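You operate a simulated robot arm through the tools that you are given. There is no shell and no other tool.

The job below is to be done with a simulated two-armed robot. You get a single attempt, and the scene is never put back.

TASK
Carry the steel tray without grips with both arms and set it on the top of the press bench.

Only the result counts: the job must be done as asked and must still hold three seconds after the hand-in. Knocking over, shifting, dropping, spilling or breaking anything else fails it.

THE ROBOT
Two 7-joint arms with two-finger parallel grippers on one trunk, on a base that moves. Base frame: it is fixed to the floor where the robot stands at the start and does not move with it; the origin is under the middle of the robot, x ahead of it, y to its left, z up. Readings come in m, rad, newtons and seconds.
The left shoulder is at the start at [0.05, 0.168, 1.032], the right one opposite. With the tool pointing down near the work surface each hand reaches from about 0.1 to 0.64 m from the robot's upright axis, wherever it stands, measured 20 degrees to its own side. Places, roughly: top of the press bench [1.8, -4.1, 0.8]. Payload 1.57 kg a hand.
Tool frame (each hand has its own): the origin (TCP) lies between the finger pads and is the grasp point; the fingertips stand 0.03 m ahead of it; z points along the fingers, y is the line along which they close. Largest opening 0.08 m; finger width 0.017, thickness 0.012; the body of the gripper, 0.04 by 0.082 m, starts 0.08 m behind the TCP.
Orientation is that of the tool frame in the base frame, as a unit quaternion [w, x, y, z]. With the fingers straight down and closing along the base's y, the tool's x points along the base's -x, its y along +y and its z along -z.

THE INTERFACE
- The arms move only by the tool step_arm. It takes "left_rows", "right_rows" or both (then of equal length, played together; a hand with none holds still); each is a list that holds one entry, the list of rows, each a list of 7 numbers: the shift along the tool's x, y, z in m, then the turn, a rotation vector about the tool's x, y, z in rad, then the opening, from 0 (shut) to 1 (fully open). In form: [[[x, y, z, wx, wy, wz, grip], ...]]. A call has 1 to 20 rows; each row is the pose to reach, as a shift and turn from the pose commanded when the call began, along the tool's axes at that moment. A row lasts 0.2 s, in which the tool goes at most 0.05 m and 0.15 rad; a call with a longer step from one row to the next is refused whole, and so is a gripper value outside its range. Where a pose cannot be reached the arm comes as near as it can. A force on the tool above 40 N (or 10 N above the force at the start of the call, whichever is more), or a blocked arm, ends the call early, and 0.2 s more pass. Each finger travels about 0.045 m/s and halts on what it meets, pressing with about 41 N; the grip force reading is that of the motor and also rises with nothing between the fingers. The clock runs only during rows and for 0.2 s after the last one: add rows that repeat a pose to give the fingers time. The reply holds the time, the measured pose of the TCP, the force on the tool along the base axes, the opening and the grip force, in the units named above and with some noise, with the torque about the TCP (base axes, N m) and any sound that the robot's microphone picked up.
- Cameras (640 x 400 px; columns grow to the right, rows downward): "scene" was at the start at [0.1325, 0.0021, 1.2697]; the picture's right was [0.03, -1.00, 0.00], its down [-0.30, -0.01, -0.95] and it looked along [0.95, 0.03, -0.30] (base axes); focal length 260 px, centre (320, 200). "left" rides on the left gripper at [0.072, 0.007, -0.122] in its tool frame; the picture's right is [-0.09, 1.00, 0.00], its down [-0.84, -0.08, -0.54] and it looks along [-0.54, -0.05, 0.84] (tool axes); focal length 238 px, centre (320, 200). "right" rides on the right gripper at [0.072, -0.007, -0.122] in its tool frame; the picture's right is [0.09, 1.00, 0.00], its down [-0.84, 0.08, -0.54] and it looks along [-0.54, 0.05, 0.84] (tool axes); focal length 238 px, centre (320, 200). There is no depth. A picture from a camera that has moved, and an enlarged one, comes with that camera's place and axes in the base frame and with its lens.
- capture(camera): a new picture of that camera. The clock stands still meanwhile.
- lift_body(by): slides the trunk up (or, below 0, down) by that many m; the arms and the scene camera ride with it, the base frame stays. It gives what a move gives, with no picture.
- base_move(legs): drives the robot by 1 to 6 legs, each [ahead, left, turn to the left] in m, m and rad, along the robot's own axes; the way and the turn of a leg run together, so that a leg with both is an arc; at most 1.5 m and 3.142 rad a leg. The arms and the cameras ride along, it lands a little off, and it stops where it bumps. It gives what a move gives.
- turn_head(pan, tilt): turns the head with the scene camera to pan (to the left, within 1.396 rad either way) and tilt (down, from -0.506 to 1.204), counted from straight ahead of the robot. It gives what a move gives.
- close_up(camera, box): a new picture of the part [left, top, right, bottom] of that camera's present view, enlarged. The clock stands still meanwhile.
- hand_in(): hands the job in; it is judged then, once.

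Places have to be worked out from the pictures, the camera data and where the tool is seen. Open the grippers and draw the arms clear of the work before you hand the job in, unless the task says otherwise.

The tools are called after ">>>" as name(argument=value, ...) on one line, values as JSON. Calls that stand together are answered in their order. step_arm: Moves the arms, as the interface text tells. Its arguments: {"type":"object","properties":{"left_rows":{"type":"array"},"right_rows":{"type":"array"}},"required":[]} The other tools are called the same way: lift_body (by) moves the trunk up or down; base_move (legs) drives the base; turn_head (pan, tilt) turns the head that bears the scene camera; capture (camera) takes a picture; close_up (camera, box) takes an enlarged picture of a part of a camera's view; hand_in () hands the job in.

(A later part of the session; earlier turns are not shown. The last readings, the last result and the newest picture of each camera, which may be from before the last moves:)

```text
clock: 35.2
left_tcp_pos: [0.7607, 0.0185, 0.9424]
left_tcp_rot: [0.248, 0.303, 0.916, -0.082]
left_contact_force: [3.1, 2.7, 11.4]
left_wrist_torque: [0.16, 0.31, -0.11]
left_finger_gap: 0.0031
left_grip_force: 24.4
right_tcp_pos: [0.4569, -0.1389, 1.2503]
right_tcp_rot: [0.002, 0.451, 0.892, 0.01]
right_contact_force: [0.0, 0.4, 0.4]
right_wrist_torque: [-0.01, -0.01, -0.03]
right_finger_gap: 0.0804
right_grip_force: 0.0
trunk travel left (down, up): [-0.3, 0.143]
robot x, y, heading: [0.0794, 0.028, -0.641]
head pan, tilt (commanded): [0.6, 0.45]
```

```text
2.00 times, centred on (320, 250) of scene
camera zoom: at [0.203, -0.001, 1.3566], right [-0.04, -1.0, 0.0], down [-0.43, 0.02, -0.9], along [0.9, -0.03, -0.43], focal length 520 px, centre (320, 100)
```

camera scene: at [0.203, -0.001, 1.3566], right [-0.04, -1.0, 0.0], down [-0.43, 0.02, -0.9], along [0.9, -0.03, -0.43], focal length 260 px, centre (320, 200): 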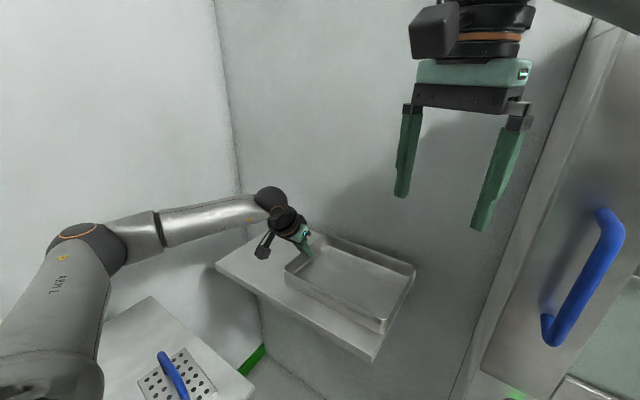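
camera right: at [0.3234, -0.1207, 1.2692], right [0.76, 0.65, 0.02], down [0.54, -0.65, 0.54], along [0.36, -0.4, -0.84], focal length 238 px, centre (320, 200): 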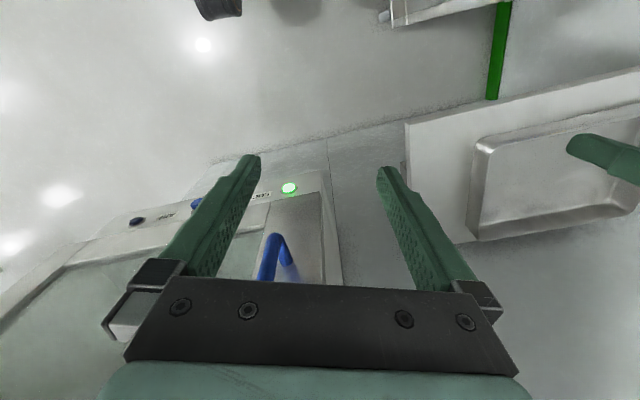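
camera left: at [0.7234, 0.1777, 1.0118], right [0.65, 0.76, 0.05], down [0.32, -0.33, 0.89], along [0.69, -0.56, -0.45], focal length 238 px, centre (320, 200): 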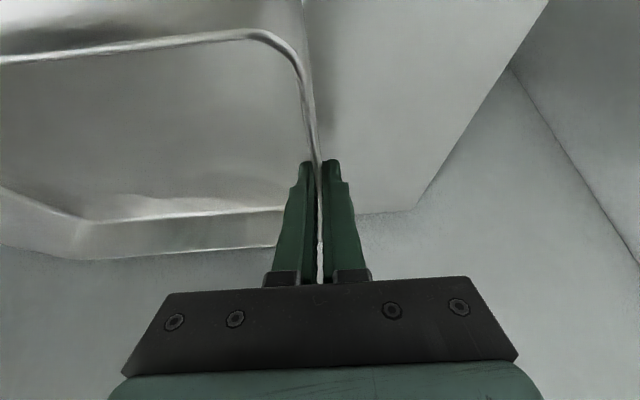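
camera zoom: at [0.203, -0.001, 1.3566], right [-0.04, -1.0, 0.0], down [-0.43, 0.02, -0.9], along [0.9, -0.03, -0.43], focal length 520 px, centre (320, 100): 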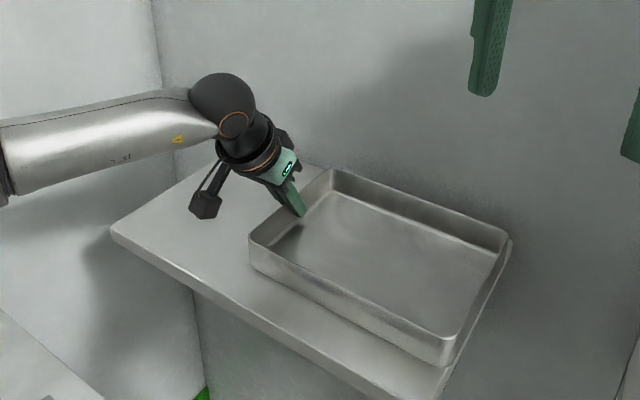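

The tray slid to the shelf's right end (left wall now at about v 0.468) with the left hand pressing down slightly (11 N). I ease that by 2 mm and back the base 4 cm, which draws the tray toward the shelf's front edge and gains elbow room beside the isolator.

>>> step_arm(left_rows=[[[-0.001, 0, -0.0017, 0, 0, 0, 0], [-0.001, 0, -0.0017, 0, 0, 0, 0]]])

>>> base_move(legs=[[-0.04, 0, 0]])

>>> capture(camera="scene")

>>> close_up(camera="scene", box=[200, 150, 440, 350])

```text
clock: 35.8
left_tcp_pos: [0.7609, 0.0177, 0.9438]
left_tcp_rot: [0.245, 0.303, 0.917, -0.081]
left_contact_force: [0.5, 0.2, 0.2]
left_wrist_torque: [-0.14, -0.39, 0.1]
left_finger_gap: 0.0027
left_grip_force: 24.2
right_tcp_pos: [0.4569, -0.14, 1.2483]
right_tcp_rot: [0.002, 0.45, 0.893, 0.011]
right_contact_force: [-0.3, 0.1, -0.6]
right_wrist_torque: [0.01, -0.02, 0.02]
right_finger_gap: 0.0802
right_grip_force: 0.0
trunk travel left (down, up): [-0.3, 0.143]
robot x, y, heading: [0.0818, 0.0245, -0.638]
head pan, tilt (commanded): [0.6, 0.45]
```

```text
clock: 36.7
left_tcp_pos: [0.7276, 0.0425, 0.9432]
left_tcp_rot: [0.246, 0.303, 0.917, -0.08]
left_contact_force: [-1.2, 0.3, -1.3]
left_wrist_torque: [0.08, -0.11, -0.04]
left_finger_gap: 0.0027
left_grip_force: 24.2
right_tcp_pos: [0.4239, -0.1154, 1.249]
right_tcp_rot: [0.003, 0.45, 0.893, 0.01]
right_contact_force: [0.6, -0.1, 0.2]
right_wrist_torque: [0.01, -0.04, 0.01]
right_finger_gap: 0.0799
right_grip_force: 0.1
trunk travel left (down, up): [-0.3, 0.143]
robot x, y, heading: [0.0475, 0.0544, -0.641]
head pan, tilt (commanded): [0.6, 0.45]
```

```text
taken
camera scene: at [0.1716, 0.0228, 1.3565], right [-0.04, -1.0, 0.0], down [-0.43, 0.02, -0.9], along [0.9, -0.03, -0.43], focal length 260 px, centre (320, 200)
```

scene: 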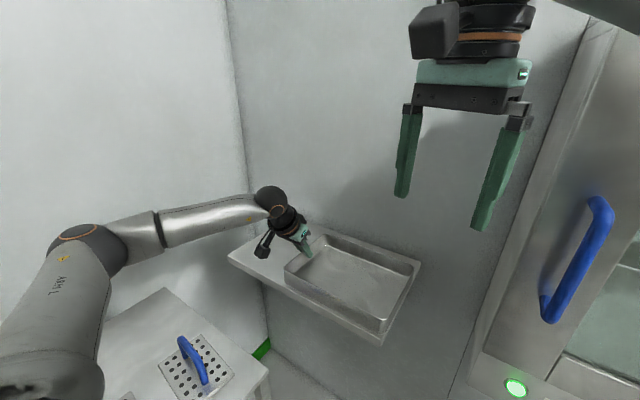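

```text
2.00 times, centred on (320, 250) of scene
camera zoom: at [0.1716, 0.0228, 1.3565], right [-0.04, -1.0, 0.0], down [-0.43, 0.02, -0.9], along [0.9, -0.03, -0.43], focal length 520 px, centre (320, 100)
```

zoom: 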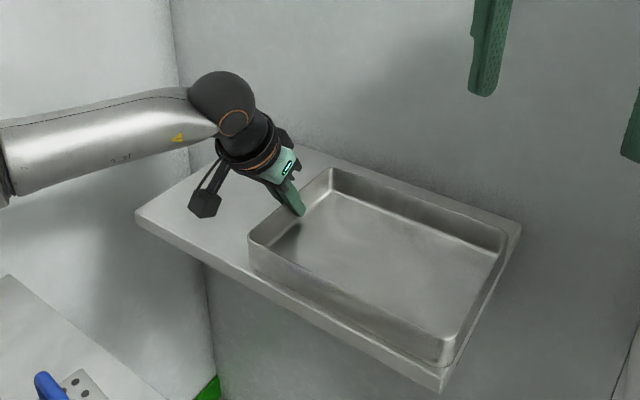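

The tray followed to the shelf's front edge: its right end wall should be near v 0.218 at u 0.56 (about [0.58,-0.16]). I bring the right hand above that wall, squared to it and tilted 35 degrees forward, still 10 cm above the rim.

>>> step_arm(right_rows=[[[-0.0182, 0.0136, 0.0259, -0.01, -0.0866, -0.0417, 1], [-0.0364, 0.0273, 0.0519, -0.0199, -0.1733, -0.0835, 1], [-0.0546, 0.0409, 0.0778, -0.0299, -0.2599, -0.1252, 1], [-0.0727, 0.0545, 0.1038, -0.0399, -0.3466, -0.167, 1], [-0.0909, 0.0681, 0.1297, -0.0499, -0.4332, -0.2087, 1], [-0.1091, 0.0818, 0.1557, -0.0598, -0.5199, -0.2505, 1], [-0.1273, 0.0954, 0.1816, -0.0698, -0.6065, -0.2922, 1], [-0.1273, 0.0954, 0.1816, -0.0698, -0.6065, -0.2922, 1]]])

>>> capture(camera="scene")

>>> capture(camera="right")

```text
clock: 38.5
left_tcp_pos: [0.728, 0.0418, 0.944]
left_tcp_rot: [0.245, 0.303, 0.917, -0.082]
left_contact_force: [-0.6, 0.0, 0.5]
left_wrist_torque: [-0.08, -0.13, -0.1]
left_finger_gap: 0.0029
left_grip_force: 24.6
right_tcp_pos: [0.5789, -0.1623, 1.0662]
right_tcp_rot: [0.285, 0.3, 0.905, -0.095]
right_contact_force: [0.3, 0.1, 0.3]
right_wrist_torque: [-0.01, 0.02, 0.0]
right_finger_gap: 0.0799
right_grip_force: 0.1
trunk travel left (down, up): [-0.3, 0.143]
robot x, y, heading: [0.0439, 0.0487, -0.636]
head pan, tilt (commanded): [0.6, 0.45]
```

```text
taken
camera scene: at [0.172, 0.0224, 1.3564], right [-0.04, -1.0, 0.0], down [-0.44, 0.02, -0.9], along [0.9, -0.03, -0.44], focal length 260 px, centre (320, 200)
```

scene: 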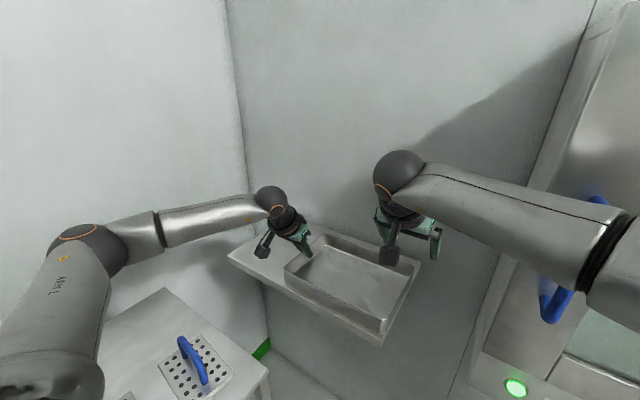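

```text
taken
camera right: at [0.4718, -0.0903, 1.1248], right [0.53, 0.84, -0.05], down [0.35, -0.16, 0.92], along [0.77, -0.51, -0.38], focal length 238 px, centre (320, 200)
```

right: 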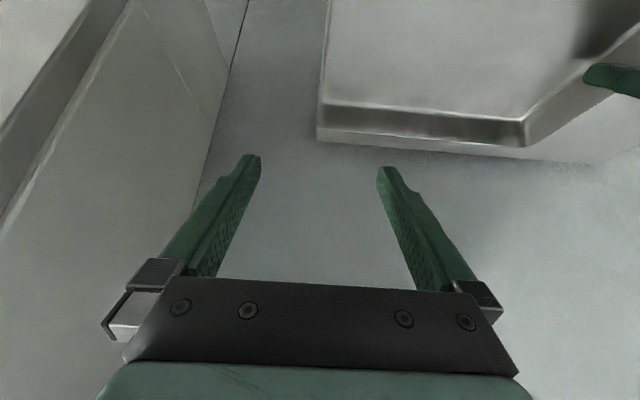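

The right hand reached the spot: TCP at u 0.562, v 0.215, with the end wall between its fingers in its own camera. I lower it in a first stage to about 3 cm above grasp height and look again.

>>> step_arm(right_rows=[[[0.0174, 0, 0.0248, 0, 0, 0, 1], [0.0348, 0, 0.0497, 0, 0, 0, 1], [0.0522, 0, 0.0745, 0, 0, 0, 1], [0.0522, 0, 0.0745, 0, 0, 0, 1]]])

>>> capture(camera="right")

>>> capture(camera="scene")

```text
clock: 39.5
left_tcp_pos: [0.7281, 0.0422, 0.9438]
left_tcp_rot: [0.246, 0.303, 0.917, -0.081]
left_contact_force: [-0.8, 0.7, -1.1]
left_wrist_torque: [-0.05, -0.11, -0.05]
left_finger_gap: 0.003
left_grip_force: 24.1
right_tcp_pos: [0.579, -0.1595, 0.9778]
right_tcp_rot: [0.285, 0.3, 0.906, -0.094]
right_contact_force: [0.2, 0.1, -0.2]
right_wrist_torque: [0.0, -0.03, -0.01]
right_finger_gap: 0.0798
right_grip_force: 0.0
trunk travel left (down, up): [-0.3, 0.143]
robot x, y, heading: [0.046, 0.0496, -0.634]
head pan, tilt (commanded): [0.6, 0.45]
```

```text
taken
camera right: at [0.4733, -0.0884, 1.0366], right [0.53, 0.84, -0.05], down [0.35, -0.16, 0.92], along [0.77, -0.51, -0.38], focal length 238 px, centre (320, 200)
```

right: 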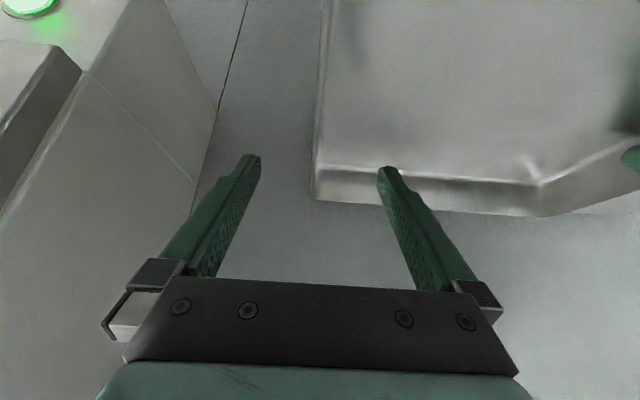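

```text
taken
camera scene: at [0.1721, 0.0224, 1.3564], right [-0.04, -1.0, 0.0], down [-0.44, 0.02, -0.9], along [0.9, -0.03, -0.44], focal length 260 px, centre (320, 200)
```

scene: 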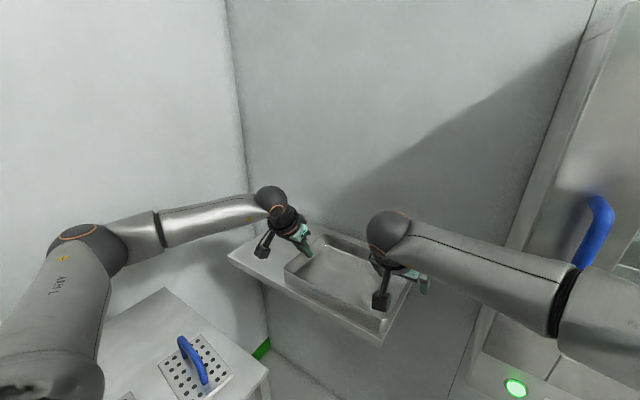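

The wall is centred between the right fingers. I lower the last 3.5 cm to straddle it.

>>> step_arm(right_rows=[[[0.0067, 0, 0.0095, 0, 0, 0, 1], [0.0133, 0, 0.019, 0, 0, 0, 1], [0.02, 0, 0.0285, 0, 0, 0, 1], [0.02, 0, 0.0285, 0, 0, 0, 1]]])

>>> capture(camera="right")

```text
clock: 40.5
left_tcp_pos: [0.7283, 0.0421, 0.9433]
left_tcp_rot: [0.246, 0.304, 0.917, -0.082]
left_contact_force: [-0.1, 0.7, 0.4]
left_wrist_torque: [-0.05, -0.14, -0.07]
left_finger_gap: 0.0027
left_grip_force: 24.1
right_tcp_pos: [0.5806, -0.1589, 0.9423]
right_tcp_rot: [0.285, 0.301, 0.905, -0.095]
right_contact_force: [-0.1, 0.9, 0.2]
right_wrist_torque: [0.02, -0.01, 0.01]
right_finger_gap: 0.08
right_grip_force: 0.0
trunk travel left (down, up): [-0.3, 0.143]
robot x, y, heading: [0.0458, 0.0493, -0.637]
head pan, tilt (commanded): [0.6, 0.45]
```

```text
taken
camera right: at [0.4729, -0.0869, 1.0007], right [0.53, 0.84, -0.05], down [0.35, -0.16, 0.92], along [0.77, -0.51, -0.38], focal length 238 px, centre (320, 200)
```

right: 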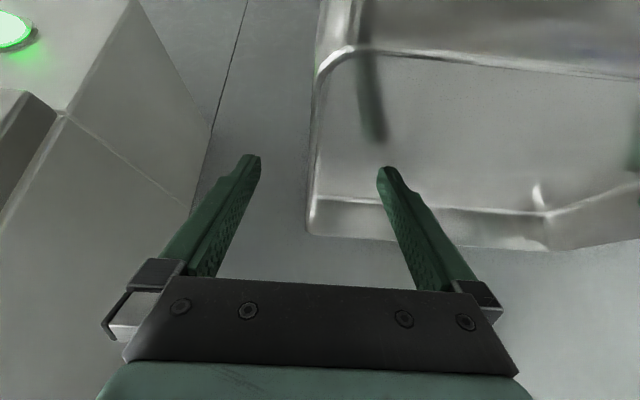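

The wall lies about 3 mm to the -v side of the finger centre; I shift by that and close the right gripper.

>>> step_arm(right_rows=[[[0, -0.003, 0, 0, 0, 0, 1], [0, -0.003, 0, 0, 0, 0, 0], [0, -0.003, 0, 0, 0, 0, 0], [0, -0.003, 0, 0, 0, 0, 0], [0, -0.003, 0, 0, 0, 0, 0], [0, -0.003, 0, 0, 0, 0, 0], [0, -0.003, 0, 0, 0, 0, 0], [0, -0.003, 0, 0, 0, 0, 0]]])

>>> capture(camera="right")

>>> close_up(camera="scene", box=[200, 150, 460, 350])

```text
clock: 42.3
left_tcp_pos: [0.7297, 0.0441, 0.944]
left_tcp_rot: [0.246, 0.302, 0.918, -0.079]
left_contact_force: [9.7, 9.5, -0.2]
left_wrist_torque: [-0.35, -0.22, -0.18]
left_finger_gap: 0.0027
left_grip_force: 24.1
right_tcp_pos: [0.5777, -0.1633, 0.9425]
right_tcp_rot: [0.284, 0.301, 0.905, -0.096]
right_contact_force: [-8.8, -10.1, 1.9]
right_wrist_torque: [0.43, -0.14, 0.56]
right_finger_gap: 0.0031
right_grip_force: 24.2
trunk travel left (down, up): [-0.3, 0.143]
robot x, y, heading: [0.0456, 0.0497, -0.633]
head pan, tilt (commanded): [0.6, 0.45]
```

```text
taken
camera right: at [0.4713, -0.0906, 1.0011], right [0.54, 0.84, -0.05], down [0.35, -0.16, 0.92], along [0.77, -0.51, -0.38], focal length 238 px, centre (320, 200)
```

right: 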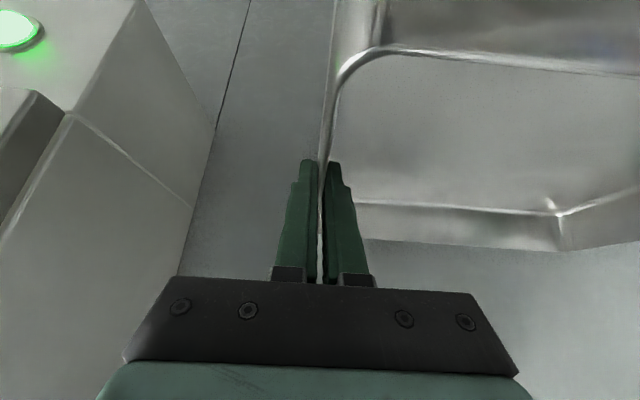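

```text
2.00 times, centred on (330, 250) of scene
camera zoom: at [0.1721, 0.0223, 1.3564], right [-0.04, -1.0, 0.0], down [-0.44, 0.02, -0.9], along [0.9, -0.03, -0.44], focal length 520 px, centre (300, 100)
```

zoom: 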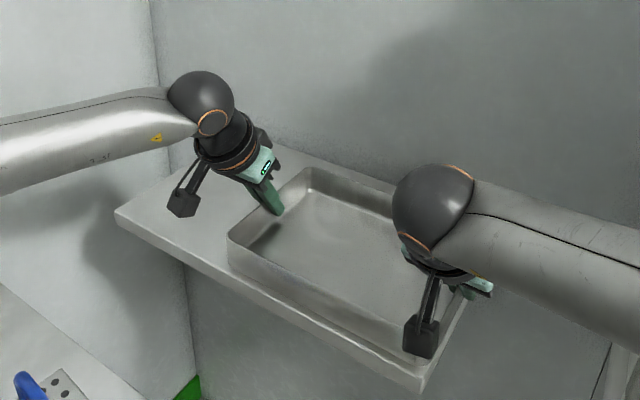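

Both hands hold the end walls (gaps about 3 mm), but they squeeze the tray lengthwise with some 13 N. I ease the right hand outward by 4 mm to relieve that before lifting.

>>> step_arm(right_rows=[[[0, -0.002, 0, 0, 0, 0, 0], [0, -0.004, 0, 0, 0, 0, 0], [0, -0.004, 0, 0, 0, 0, 0]]])

>>> lift_body(by=0.03)

>>> capture(camera="scene")

>>> close_up(camera="scene", box=[200, 150, 460, 350])

```text
clock: 43.1
left_tcp_pos: [0.7282, 0.0433, 0.9445]
left_tcp_rot: [0.246, 0.304, 0.917, -0.081]
left_contact_force: [7.5, 8.1, 0.4]
left_wrist_torque: [0.08, -0.18, 0.02]
left_finger_gap: 0.003
left_grip_force: 24.2
right_tcp_pos: [0.5746, -0.1642, 0.9425]
right_tcp_rot: [0.286, 0.3, 0.905, -0.093]
right_contact_force: [-5.2, -7.5, 5.3]
right_wrist_torque: [0.33, 0.34, 0.1]
right_finger_gap: 0.0028
right_grip_force: 24.3
trunk travel left (down, up): [-0.3, 0.143]
robot x, y, heading: [0.0472, 0.0484, -0.64]
head pan, tilt (commanded): [0.6, 0.45]
```

```text
clock: 43.8
left_tcp_pos: [0.7289, 0.0428, 0.974]
left_tcp_rot: [0.245, 0.304, 0.917, -0.081]
left_contact_force: [5.3, 7.0, -4.0]
left_wrist_torque: [0.39, 0.09, 0.09]
left_finger_gap: 0.0028
left_grip_force: 23.7
right_tcp_pos: [0.5753, -0.164, 0.9725]
right_tcp_rot: [0.285, 0.301, 0.905, -0.095]
right_contact_force: [-5.6, -5.7, -1.1]
right_wrist_torque: [0.04, -0.39, 0.19]
right_finger_gap: 0.0027
right_grip_force: 24.0
trunk travel left (down, up): [-0.33, 0.113]
robot x, y, heading: [0.0506, 0.0494, -0.637]
head pan, tilt (commanded): [0.6, 0.45]
```

```text
taken
camera scene: at [0.1725, 0.0223, 1.3864], right [-0.04, -1.0, 0.0], down [-0.44, 0.02, -0.9], along [0.9, -0.03, -0.44], focal length 260 px, centre (320, 200)
```

scene: 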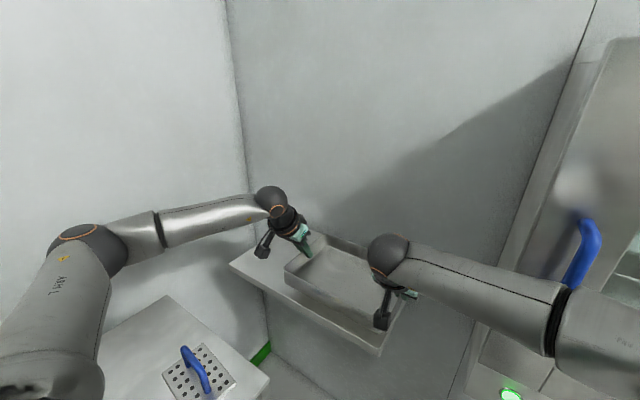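

```text
2.00 times, centred on (330, 250) of scene
camera zoom: at [0.1725, 0.0223, 1.3864], right [-0.04, -1.0, 0.0], down [-0.44, 0.02, -0.9], along [0.9, -0.03, -0.44], focal length 520 px, centre (300, 100)
```

zoom: 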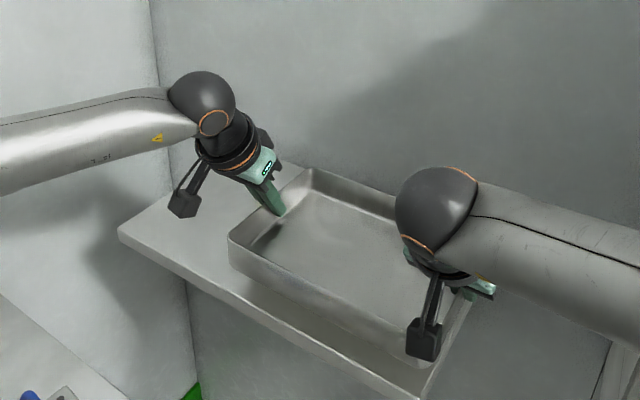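

The tray is off the shelf, level, with both grips steady and only a few newtons of squeeze. I raise the trunk further so the tray clears the sieve table's handles, then check my right side before backing out.

>>> lift_body(by=0.08)

>>> turn_head(pan=0.3, tilt=0.3)

>>> capture(camera="scene")

>>> capture(camera="left")

```text
clock: 45.0
left_tcp_pos: [0.7296, 0.044, 1.0534]
left_tcp_rot: [0.245, 0.304, 0.917, -0.081]
left_contact_force: [3.5, 4.5, -3.5]
left_wrist_torque: [0.47, 0.19, 0.08]
left_finger_gap: 0.0029
left_grip_force: 23.8
right_tcp_pos: [0.5755, -0.1628, 1.0516]
right_tcp_rot: [0.285, 0.301, 0.905, -0.095]
right_contact_force: [-3.5, -4.1, 0.2]
right_wrist_torque: [-0.05, -0.46, 0.11]
right_finger_gap: 0.0028
right_grip_force: 23.7
trunk travel left (down, up): [-0.41, 0.033]
robot x, y, heading: [0.0466, 0.0505, -0.638]
head pan, tilt (commanded): [0.6, 0.45]
```

```text
clock: 45.8
left_tcp_pos: [0.7285, 0.0423, 1.0532]
left_tcp_rot: [0.246, 0.303, 0.917, -0.082]
left_contact_force: [3.6, 4.3, -4.7]
left_wrist_torque: [0.41, 0.13, 0.03]
left_finger_gap: 0.0027
left_grip_force: 24.1
right_tcp_pos: [0.575, -0.1637, 1.0513]
right_tcp_rot: [0.285, 0.301, 0.905, -0.095]
right_contact_force: [-3.0, -3.1, -0.4]
right_wrist_torque: [0.08, -0.41, 0.19]
right_finger_gap: 0.003
right_grip_force: 23.9
trunk travel left (down, up): [-0.41, 0.033]
robot x, y, heading: [0.0489, 0.0466, -0.634]
head pan, tilt (commanded): [0.3, 0.3]
```

```text
taken
camera scene: at [0.1687, -0.0052, 1.4803], right [-0.33, -0.94, 0.0], down [-0.28, 0.1, -0.96], along [0.9, -0.31, -0.3], focal length 260 px, centre (320, 200)
```

scene: 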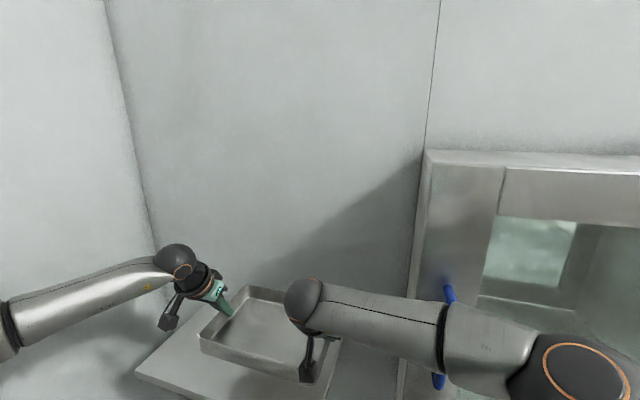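

```text
taken
camera left: at [0.6342, 0.12, 1.1227], right [0.66, 0.75, 0.05], down [0.32, -0.33, 0.89], along [0.68, -0.57, -0.46], focal length 238 px, centre (320, 200)
```

left: 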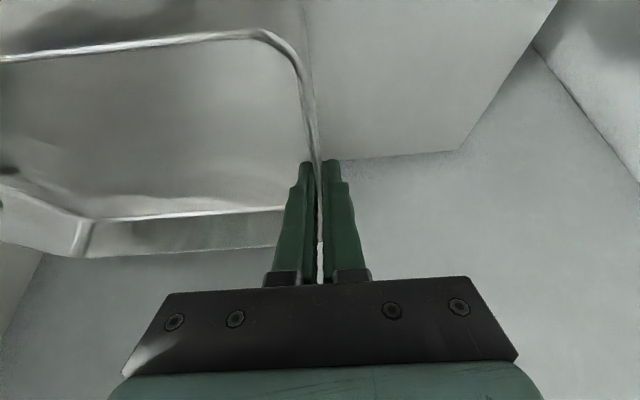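

The tray hangs firmly and level between both hands, about 1.0 m high. I back straight out a short way, drifting slightly right away from the table.

>>> base_move(legs=[[-0.15, -0.03, 0]])

>>> capture(camera="scene")

>>> turn_head(pan=-1.2, tilt=0.3)

>>> capture(camera="scene")

```text
clock: 47.2
left_tcp_pos: [0.5947, 0.1058, 1.0538]
left_tcp_rot: [0.246, 0.303, 0.917, -0.081]
left_contact_force: [3.1, 2.4, -4.1]
left_wrist_torque: [0.21, -0.15, 0.02]
left_finger_gap: 0.0026
left_grip_force: 23.9
right_tcp_pos: [0.4414, -0.1022, 1.0524]
right_tcp_rot: [0.284, 0.3, 0.906, -0.094]
right_contact_force: [-2.6, -3.5, 0.9]
right_wrist_torque: [0.23, -0.2, 0.15]
right_finger_gap: 0.0027
right_grip_force: 23.6
trunk travel left (down, up): [-0.41, 0.033]
robot x, y, heading: [-0.0833, 0.1119, -0.634]
head pan, tilt (commanded): [0.3, 0.3]
```

```text
taken
camera scene: at [0.0347, 0.0562, 1.4805], right [-0.33, -0.94, 0.0], down [-0.28, 0.1, -0.96], along [0.9, -0.31, -0.3], focal length 260 px, centre (320, 200)
```

scene: 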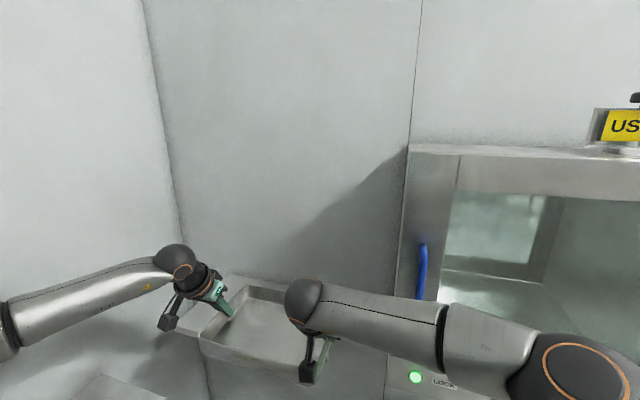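

```text
clock: 48.8
left_tcp_pos: [0.5954, 0.105, 1.0531]
left_tcp_rot: [0.246, 0.303, 0.917, -0.081]
left_contact_force: [1.5, 0.3, -3.8]
left_wrist_torque: [0.05, -0.27, 0.0]
left_finger_gap: 0.0028
left_grip_force: 23.5
right_tcp_pos: [0.4438, -0.1025, 1.0517]
right_tcp_rot: [0.285, 0.3, 0.906, -0.095]
right_contact_force: [-0.4, 0.7, 0.7]
right_wrist_torque: [0.29, 0.0, 0.13]
right_finger_gap: 0.0026
right_grip_force: 24.6
trunk travel left (down, up): [-0.41, 0.033]
robot x, y, heading: [-0.0851, 0.112, -0.628]
head pan, tilt (commanded): [-1.201, 0.3]
```

```text
taken
camera scene: at [-0.0769, -0.0038, 1.4804], right [-0.97, 0.26, 0.0], down [0.08, 0.29, -0.96], along [-0.25, -0.92, -0.3], focal length 260 px, centre (320, 200)
```

scene: 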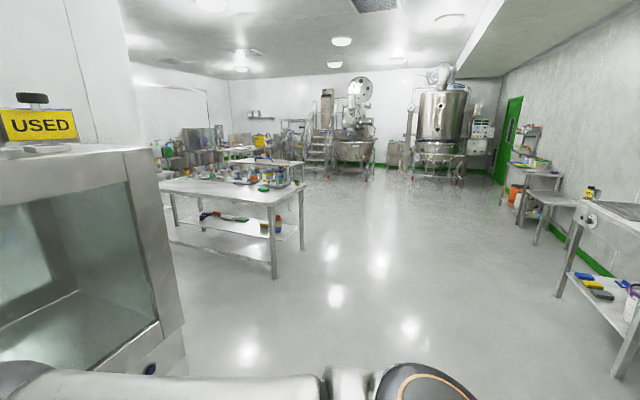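

I can see the room now: open floor behind the isolator's end, a long table in the middle, and the press bench should lie beyond it, hidden by the isolator. Before backing more I check my left side for the trolley with the pot.

>>> turn_head(pan=1.39, tilt=0.4)

>>> capture(camera="scene")

```text
clock: 51.1
left_tcp_pos: [0.5955, 0.1048, 1.0537]
left_tcp_rot: [0.246, 0.303, 0.917, -0.081]
left_contact_force: [1.2, 0.1, -3.5]
left_wrist_torque: [0.31, -0.02, 0.0]
left_finger_gap: 0.0029
left_grip_force: 24.2
right_tcp_pos: [0.4433, -0.102, 1.0519]
right_tcp_rot: [0.285, 0.299, 0.906, -0.094]
right_contact_force: [0.4, -0.4, -0.6]
right_wrist_torque: [0.09, -0.32, 0.09]
right_finger_gap: 0.0027
right_grip_force: 23.9
trunk travel left (down, up): [-0.41, 0.033]
robot x, y, heading: [-0.0856, 0.1091, -0.635]
head pan, tilt (commanded): [1.389, 0.4]
```

```text
taken
camera scene: at [0.0149, 0.1498, 1.4711], right [0.69, -0.73, 0.0], down [-0.28, -0.27, -0.92], along [0.67, 0.63, -0.39], focal length 260 px, centre (320, 200)
```

scene: 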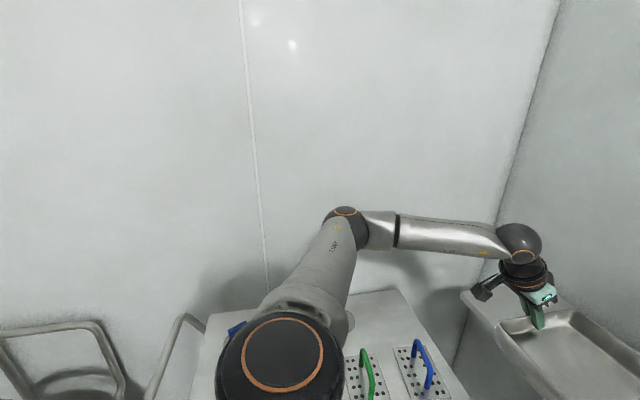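

The left arm passes well above the table and the trolley rails are further back and lower. I back out another 20 cm, drifting right.

>>> base_move(legs=[[-0.2, -0.1, 0]])

>>> turn_head(pan=0.2, tilt=0.4)

>>> capture(camera="scene")

```text
clock: 52.8
left_tcp_pos: [0.3769, 0.1468, 1.0532]
left_tcp_rot: [0.246, 0.299, 0.919, -0.08]
left_contact_force: [0.4, 0.0, -3.6]
left_wrist_torque: [0.22, -0.09, 0.03]
left_finger_gap: 0.0029
left_grip_force: 23.8
right_tcp_pos: [0.2258, -0.0614, 1.0526]
right_tcp_rot: [0.285, 0.296, 0.907, -0.093]
right_contact_force: [-1.1, 0.3, 0.2]
right_wrist_torque: [0.18, -0.23, 0.1]
right_finger_gap: 0.0029
right_grip_force: 23.8
trunk travel left (down, up): [-0.41, 0.033]
robot x, y, heading: [-0.3024, 0.146, -0.628]
head pan, tilt (commanded): [1.389, 0.4]
```

```text
clock: 54.2
left_tcp_pos: [0.3778, 0.146, 1.0537]
left_tcp_rot: [0.245, 0.299, 0.919, -0.08]
left_contact_force: [0.2, -0.2, -3.4]
left_wrist_torque: [0.07, -0.25, 0.02]
left_finger_gap: 0.0032
left_grip_force: 24.0
right_tcp_pos: [0.2273, -0.0616, 1.0512]
right_tcp_rot: [0.285, 0.296, 0.907, -0.094]
right_contact_force: [-0.5, -0.4, -1.3]
right_wrist_torque: [0.3, 0.01, 0.11]
right_finger_gap: 0.0028
right_grip_force: 24.0
trunk travel left (down, up): [-0.41, 0.033]
robot x, y, heading: [-0.3025, 0.1476, -0.628]
head pan, tilt (commanded): [0.201, 0.4]
```

```text
taken
camera scene: at [-0.186, 0.0853, 1.4711], right [-0.41, -0.91, 0.0], down [-0.35, 0.16, -0.92], along [0.84, -0.38, -0.39], focal length 260 px, centre (320, 200)
```

scene: 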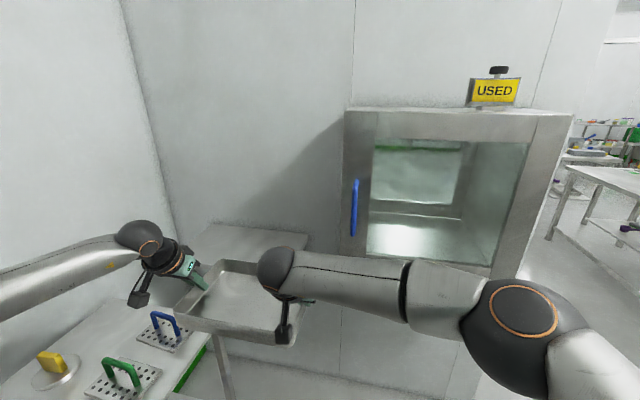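

The tray clears the table corner; the isolator front is about 0.2 m ahead of the tray. I strafe right along the isolator, keeping my heading.

>>> base_move(legs=[[-0.05, -0.55, 0]])

>>> turn_head(pan=-0.5, tilt=0.3)

>>> capture(camera="scene")

```text
clock: 59.6
left_tcp_pos: [0.0062, -0.2844, 1.0536]
left_tcp_rot: [0.246, 0.302, 0.917, -0.081]
left_contact_force: [1.0, -0.9, -3.9]
left_wrist_torque: [0.16, -0.14, 0.04]
left_finger_gap: 0.0029
left_grip_force: 24.0
right_tcp_pos: [-0.1465, -0.4906, 1.052]
right_tcp_rot: [0.285, 0.299, 0.906, -0.094]
right_contact_force: [-0.6, 1.4, 0.5]
right_wrist_torque: [0.22, -0.14, 0.09]
right_finger_gap: 0.0028
right_grip_force: 24.2
trunk travel left (down, up): [-0.41, 0.033]
robot x, y, heading: [-0.6738, -0.2782, -0.634]
head pan, tilt (commanded): [0.201, 0.4]
```

```text
clock: 60.7
left_tcp_pos: [0.0061, -0.2844, 1.0531]
left_tcp_rot: [0.245, 0.302, 0.918, -0.08]
left_contact_force: [-0.5, 0.0, -2.5]
left_wrist_torque: [-0.03, -0.26, -0.01]
left_finger_gap: 0.0026
left_grip_force: 24.3
right_tcp_pos: [-0.1464, -0.4909, 1.0524]
right_tcp_rot: [0.285, 0.299, 0.906, -0.094]
right_contact_force: [-0.1, 0.2, -0.9]
right_wrist_torque: [0.31, 0.09, 0.06]
right_finger_gap: 0.0029
right_grip_force: 23.9
trunk travel left (down, up): [-0.41, 0.033]
robot x, y, heading: [-0.6741, -0.2799, -0.628]
head pan, tilt (commanded): [-0.499, 0.3]
```

```text
taken
camera scene: at [-0.6025, -0.3884, 1.4803], right [-0.9, -0.43, 0.0], down [-0.13, 0.27, -0.96], along [0.41, -0.86, -0.3], focal length 260 px, centre (320, 200)
```

scene: 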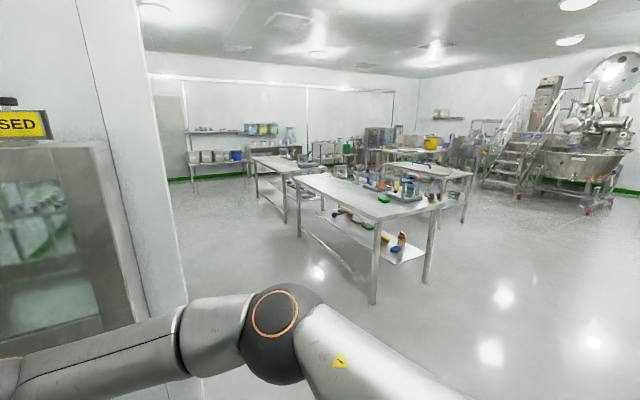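

The point given for the press bench projects to about column 286, row 161 here, on the small bench beyond the long table. I take a close look there.

>>> close_up(camera="scene", box=[220, 110, 380, 210])

>>> close_up(camera="scene", box=[230, 100, 480, 310])

```text
4.00 times, centred on (300, 160) of scene
camera zoom: at [-0.6025, -0.3884, 1.4803], right [-0.9, -0.43, 0.0], down [-0.13, 0.27, -0.96], along [0.41, -0.86, -0.3], focal length 1039 px, centre (400, 360)
```

zoom: 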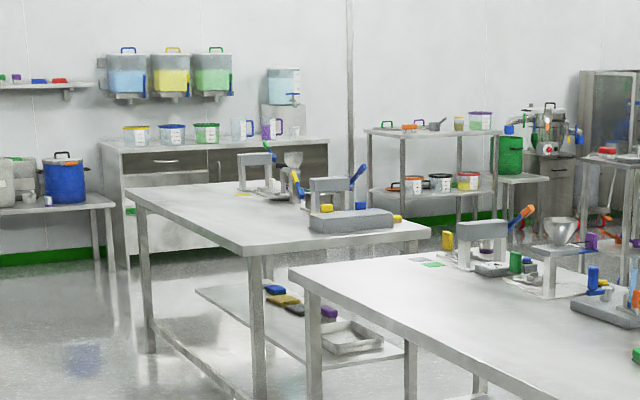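

```text
1.90 times, centred on (355, 205) of scene
camera zoom: at [-0.6025, -0.3884, 1.4803], right [-0.9, -0.43, 0.0], down [-0.13, 0.27, -0.96], along [0.41, -0.86, -0.3], focal length 495 px, centre (253, 190)
```

zoom: 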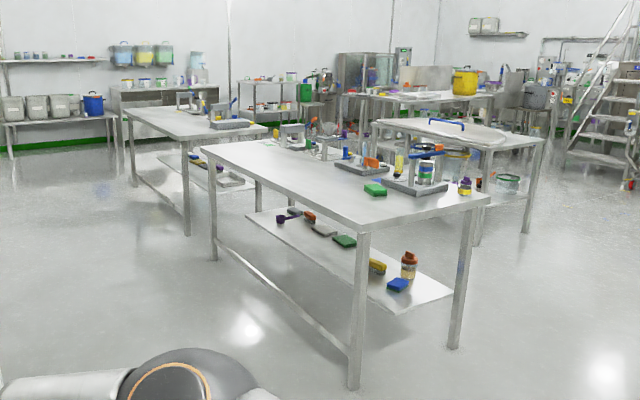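

The press bench is the second long table with hand presses on its far side: I place it at u 3.0-4.65, v -1.87 to -2.55, with a free strip along its near edge. I turn right here in the open floor until I face across toward it, so the tray's long side will lie along the bench edge.

>>> base_move(legs=[[0, 0, -0.79], [0, 0, -0.79]])

>>> turn_head(pan=0.9, tilt=0.3)

>>> capture(camera="scene")

>>> turn_head(pan=0.0, tilt=0.4)

>>> capture(camera="scene")

```text
clock: 65.2
left_tcp_pos: [-0.6855, -0.9578, 1.053]
left_tcp_rot: [0.115, 0.865, 0.431, -0.231]
left_contact_force: [0.1, -0.5, -3.7]
left_wrist_torque: [-0.04, -0.21, 0.01]
left_finger_gap: 0.0027
left_grip_force: 23.8
right_tcp_pos: [-0.8917, -0.8047, 1.0518]
right_tcp_rot: [0.135, 0.854, 0.426, -0.267]
right_contact_force: [1.3, 1.2, -0.1]
right_wrist_torque: [-0.25, -0.08, 0.09]
right_finger_gap: 0.0028
right_grip_force: 23.9
trunk travel left (down, up): [-0.41, 0.033]
robot x, y, heading: [-0.6741, -0.2814, -2.215]
head pan, tilt (commanded): [-0.499, 0.3]
```

```text
clock: 66.8
left_tcp_pos: [-0.686, -0.9598, 1.0533]
left_tcp_rot: [0.116, 0.865, 0.431, -0.231]
left_contact_force: [0.2, -0.6, -2.8]
left_wrist_torque: [-0.16, -0.04, -0.05]
left_finger_gap: 0.0029
left_grip_force: 24.5
right_tcp_pos: [-0.8917, -0.8061, 1.0519]
right_tcp_rot: [0.134, 0.854, 0.426, -0.269]
right_contact_force: [-0.1, 0.0, -0.9]
right_wrist_torque: [0.02, -0.22, 0.05]
right_finger_gap: 0.0028
right_grip_force: 24.3
trunk travel left (down, up): [-0.41, 0.033]
robot x, y, heading: [-0.6743, -0.2771, -2.213]
head pan, tilt (commanded): [0.901, 0.3]
```

```text
taken
camera scene: at [-0.6753, -0.403, 1.4803], right [-0.97, -0.25, 0.0], down [-0.07, 0.29, -0.96], along [0.24, -0.92, -0.3], focal length 260 px, centre (320, 200)
```

scene: 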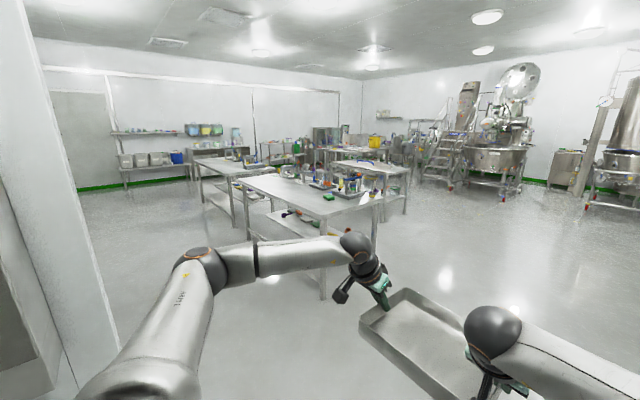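

```text
clock: 68.0
left_tcp_pos: [-0.6857, -0.9597, 1.0525]
left_tcp_rot: [0.115, 0.865, 0.431, -0.231]
left_contact_force: [-0.2, -0.8, -3.1]
left_wrist_torque: [-0.04, -0.11, -0.02]
left_finger_gap: 0.0028
left_grip_force: 24.0
right_tcp_pos: [-0.8912, -0.8052, 1.052]
right_tcp_rot: [0.134, 0.854, 0.425, -0.268]
right_contact_force: [0.1, -0.3, -1.4]
right_wrist_torque: [-0.13, -0.12, 0.03]
right_finger_gap: 0.0027
right_grip_force: 24.3
trunk travel left (down, up): [-0.41, 0.033]
robot x, y, heading: [-0.6745, -0.283, -2.213]
head pan, tilt (commanded): [0.0, 0.4]
```

```text
taken
camera scene: at [-0.7546, -0.3868, 1.4711], right [-0.8, 0.6, 0.0], down [0.23, 0.31, -0.92], along [-0.55, -0.74, -0.39], focal length 260 px, centre (320, 200)
```

scene: 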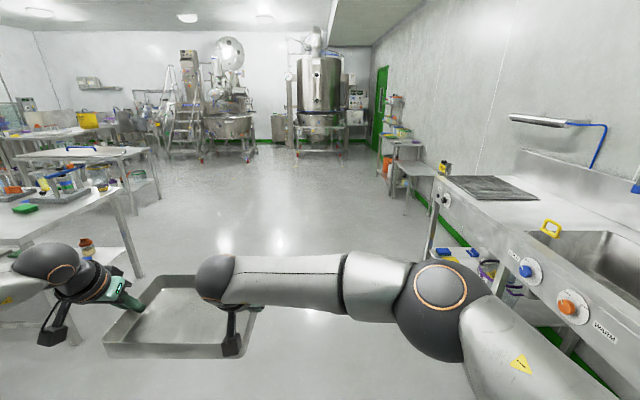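

I now face across the room with the tray steady at my front left. I drive ahead about 0.42 m so my back clears the wall end, then look left along the corridor.

>>> base_move(legs=[[0.42, 0, 0]])

>>> turn_head(pan=1.39, tilt=0.3)

>>> capture(camera="scene")

```text
clock: 70.6
left_tcp_pos: [-0.9447, -1.3053, 1.0534]
left_tcp_rot: [0.115, 0.865, 0.431, -0.231]
left_contact_force: [-0.1, 0.0, -3.6]
left_wrist_torque: [0.02, -0.16, -0.03]
left_finger_gap: 0.0029
left_grip_force: 24.6
right_tcp_pos: [-1.1517, -1.1513, 1.051]
right_tcp_rot: [0.133, 0.854, 0.425, -0.268]
right_contact_force: [0.0, 0.1, -0.4]
right_wrist_torque: [-0.15, -0.12, 0.04]
right_finger_gap: 0.003
right_grip_force: 23.9
trunk travel left (down, up): [-0.41, 0.033]
robot x, y, heading: [-0.9331, -0.6252, -2.213]
head pan, tilt (commanded): [0.0, 0.4]
```

```text
clock: 72.1
left_tcp_pos: [-0.9449, -1.3054, 1.0525]
left_tcp_rot: [0.115, 0.865, 0.431, -0.231]
left_contact_force: [0.1, -0.1, -3.6]
left_wrist_torque: [-0.18, -0.01, -0.03]
left_finger_gap: 0.0027
left_grip_force: 23.9
right_tcp_pos: [-1.15, -1.151, 1.0517]
right_tcp_rot: [0.134, 0.854, 0.425, -0.268]
right_contact_force: [0.0, 0.9, -1.3]
right_wrist_torque: [0.03, -0.18, 0.06]
right_finger_gap: 0.0027
right_grip_force: 24.1
trunk travel left (down, up): [-0.41, 0.033]
robot x, y, heading: [-0.9326, -0.6206, -2.215]
head pan, tilt (commanded): [1.389, 0.3]
```

```text
taken
camera scene: at [-0.8947, -0.727, 1.4803], right [-0.73, -0.68, 0.0], down [-0.2, 0.22, -0.96], along [0.65, -0.7, -0.3], focal length 260 px, centre (320, 200)
```

scene: 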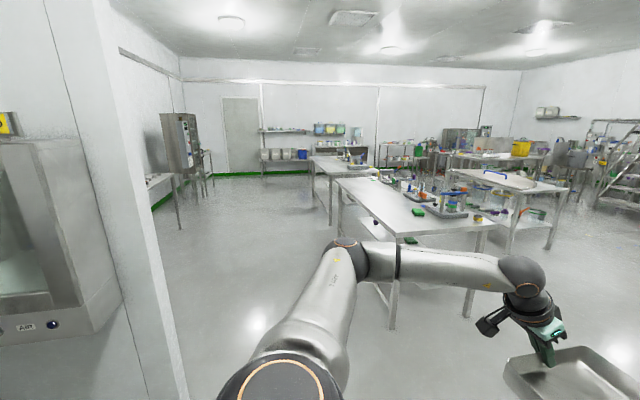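

The corridor between the wall end and the long table is clear and the press bench is the second table along it. I strafe left along the corridor in stages, checking in between.

>>> base_move(legs=[[0, 1.3, 0]])

>>> capture(camera="scene")

```text
clock: 83.7
left_tcp_pos: [0.1055, -2.0722, 1.053]
left_tcp_rot: [0.117, 0.862, 0.437, -0.23]
left_contact_force: [-0.2, 0.3, -2.3]
left_wrist_torque: [-0.03, -0.11, -0.02]
left_finger_gap: 0.0028
left_grip_force: 24.1
right_tcp_pos: [-0.1023, -1.9213, 1.0518]
right_tcp_rot: [0.136, 0.85, 0.432, -0.268]
right_contact_force: [0.6, -0.6, -1.0]
right_wrist_torque: [-0.09, -0.12, 0.03]
right_finger_gap: 0.0028
right_grip_force: 23.8
trunk travel left (down, up): [-0.41, 0.033]
robot x, y, heading: [0.1064, -1.3936, -2.201]
head pan, tilt (commanded): [1.389, 0.3]
```

```text
taken
camera scene: at [0.1464, -1.4935, 1.4803], right [-0.72, -0.69, 0.0], down [-0.2, 0.21, -0.96], along [0.66, -0.69, -0.3], focal length 260 px, centre (320, 200)
```

scene: 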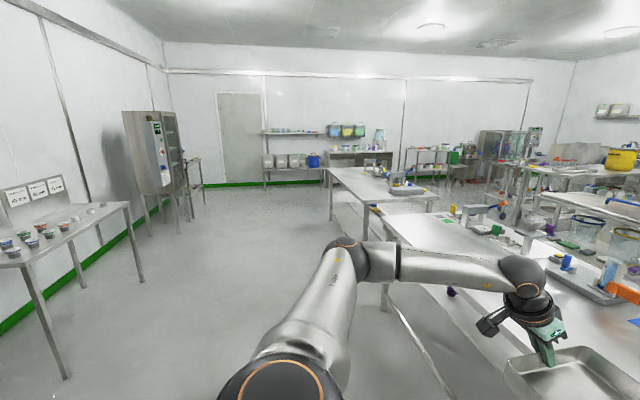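

Position agrees with my plan (u 0.92, v -1.06) and the tray is still steady; the corridor ahead is clear on both sides. I continue along it.

>>> base_move(legs=[[0, 1.3, 0]])

>>> capture(camera="scene")

```text
clock: 95.3
left_tcp_pos: [1.1656, -2.833, 1.0535]
left_tcp_rot: [0.118, 0.859, 0.442, -0.229]
left_contact_force: [-0.5, -0.1, -2.1]
left_wrist_torque: [-0.05, -0.13, -0.05]
left_finger_gap: 0.0029
left_grip_force: 23.8
right_tcp_pos: [0.9579, -2.6837, 1.0519]
right_tcp_rot: [0.138, 0.849, 0.435, -0.267]
right_contact_force: [-0.6, -0.1, -0.9]
right_wrist_torque: [-0.08, -0.06, 0.06]
right_finger_gap: 0.0028
right_grip_force: 24.0
trunk travel left (down, up): [-0.41, 0.033]
robot x, y, heading: [1.1637, -2.1546, -2.189]
head pan, tilt (commanded): [1.389, 0.3]
```

```text
taken
camera scene: at [1.2032, -2.254, 1.4803], right [-0.72, -0.7, 0.0], down [-0.21, 0.21, -0.96], along [0.66, -0.69, -0.3], focal length 260 px, centre (320, 200)
```

scene: 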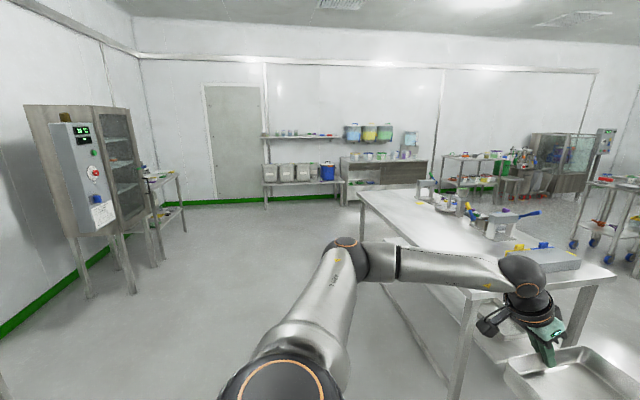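

I'm at u 2.22, v -1.04 with the bench now at my front left. I strafe 0.9 m more with a small heading correction and then look straight at the bench.

>>> base_move(legs=[[0, 0.9, -0.02]])

>>> turn_head(pan=0.5, tilt=0.35)

>>> capture(camera="scene")

```text
clock: 103.5
left_tcp_pos: [1.8676, -3.3559, 1.0525]
left_tcp_rot: [0.115, 0.864, 0.432, -0.231]
left_contact_force: [-0.2, -0.3, -2.6]
left_wrist_torque: [-0.07, -0.04, -0.08]
left_finger_gap: 0.0026
left_grip_force: 23.4
right_tcp_pos: [1.6628, -3.2019, 1.0519]
right_tcp_rot: [0.134, 0.854, 0.426, -0.268]
right_contact_force: [0.0, -0.4, -1.7]
right_wrist_torque: [-0.06, -0.11, 0.05]
right_finger_gap: 0.0027
right_grip_force: 24.3
trunk travel left (down, up): [-0.41, 0.033]
robot x, y, heading: [1.8782, -2.6767, -2.215]
head pan, tilt (commanded): [1.389, 0.3]
```

```text
clock: 104.7
left_tcp_pos: [1.8676, -3.3559, 1.053]
left_tcp_rot: [0.116, 0.864, 0.432, -0.231]
left_contact_force: [-0.3, 0.0, -2.4]
left_wrist_torque: [-0.14, 0.02, -0.05]
left_finger_gap: 0.0027
left_grip_force: 23.6
right_tcp_pos: [1.6625, -3.2032, 1.052]
right_tcp_rot: [0.134, 0.854, 0.425, -0.268]
right_contact_force: [0.8, -0.3, -1.0]
right_wrist_torque: [0.08, -0.17, -0.01]
right_finger_gap: 0.0025
right_grip_force: 24.0
trunk travel left (down, up): [-0.41, 0.033]
robot x, y, heading: [1.8845, -2.6756, -2.212]
head pan, tilt (commanded): [0.499, 0.351]
```

```text
taken
camera scene: at [1.8406, -2.802, 1.4756], right [-0.99, 0.14, 0.0], down [0.05, 0.34, -0.94], along [-0.13, -0.93, -0.34], focal length 260 px, centre (320, 200)
```

scene: 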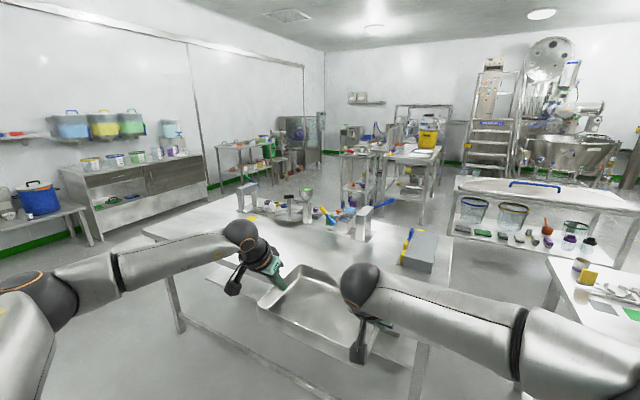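

The bench's near edge lies at v -1.86, its loose items and presses all beyond v -2.2, so the strip in front is free. I strafe left 0.5 m to bring the tray to the bench's middle, then look again.

>>> base_move(legs=[[0, 0.505, 0]])

>>> turn_head(pan=0.35, tilt=0.55)

>>> capture(camera="scene")

```text
clock: 109.6
left_tcp_pos: [2.275, -3.6606, 1.0535]
left_tcp_rot: [0.115, 0.865, 0.432, -0.23]
left_contact_force: [-0.1, 0.5, -2.8]
left_wrist_torque: [0.02, -0.06, -0.06]
left_finger_gap: 0.0027
left_grip_force: 23.7
right_tcp_pos: [2.07, -3.5061, 1.0523]
right_tcp_rot: [0.134, 0.854, 0.425, -0.267]
right_contact_force: [0.2, -0.5, -2.1]
right_wrist_torque: [-0.09, -0.05, 0.05]
right_finger_gap: 0.0027
right_grip_force: 24.6
trunk travel left (down, up): [-0.41, 0.033]
robot x, y, heading: [2.2884, -2.9783, -2.208]
head pan, tilt (commanded): [0.499, 0.351]
```

```text
clock: 110.3
left_tcp_pos: [2.2749, -3.6603, 1.0533]
left_tcp_rot: [0.115, 0.864, 0.432, -0.231]
left_contact_force: [0.5, 0.7, -2.7]
left_wrist_torque: [-0.11, 0.05, -0.08]
left_finger_gap: 0.0028
left_grip_force: 24.0
right_tcp_pos: [2.07, -3.5067, 1.0521]
right_tcp_rot: [0.134, 0.854, 0.425, -0.267]
right_contact_force: [0.2, 0.1, -1.1]
right_wrist_torque: [0.07, -0.17, 0.04]
right_finger_gap: 0.0028
right_grip_force: 24.5
trunk travel left (down, up): [-0.41, 0.033]
robot x, y, heading: [2.2839, -2.9794, -2.213]
head pan, tilt (commanded): [0.351, 0.55]
```

```text
taken
camera scene: at [2.2353, -3.0999, 1.4574], right [-0.96, 0.29, 0.0], down [0.15, 0.5, -0.85], along [-0.24, -0.82, -0.52], focal length 260 px, centre (320, 200)
```

scene: 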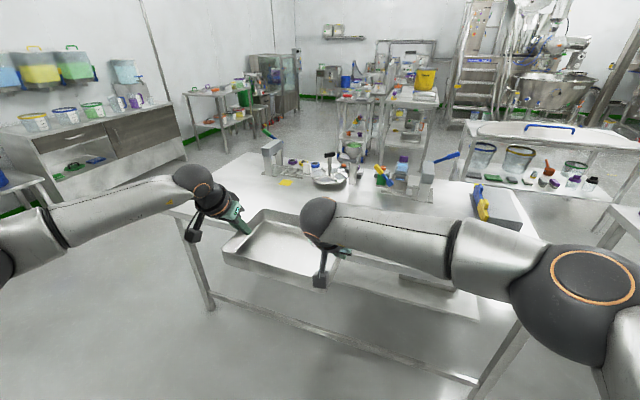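

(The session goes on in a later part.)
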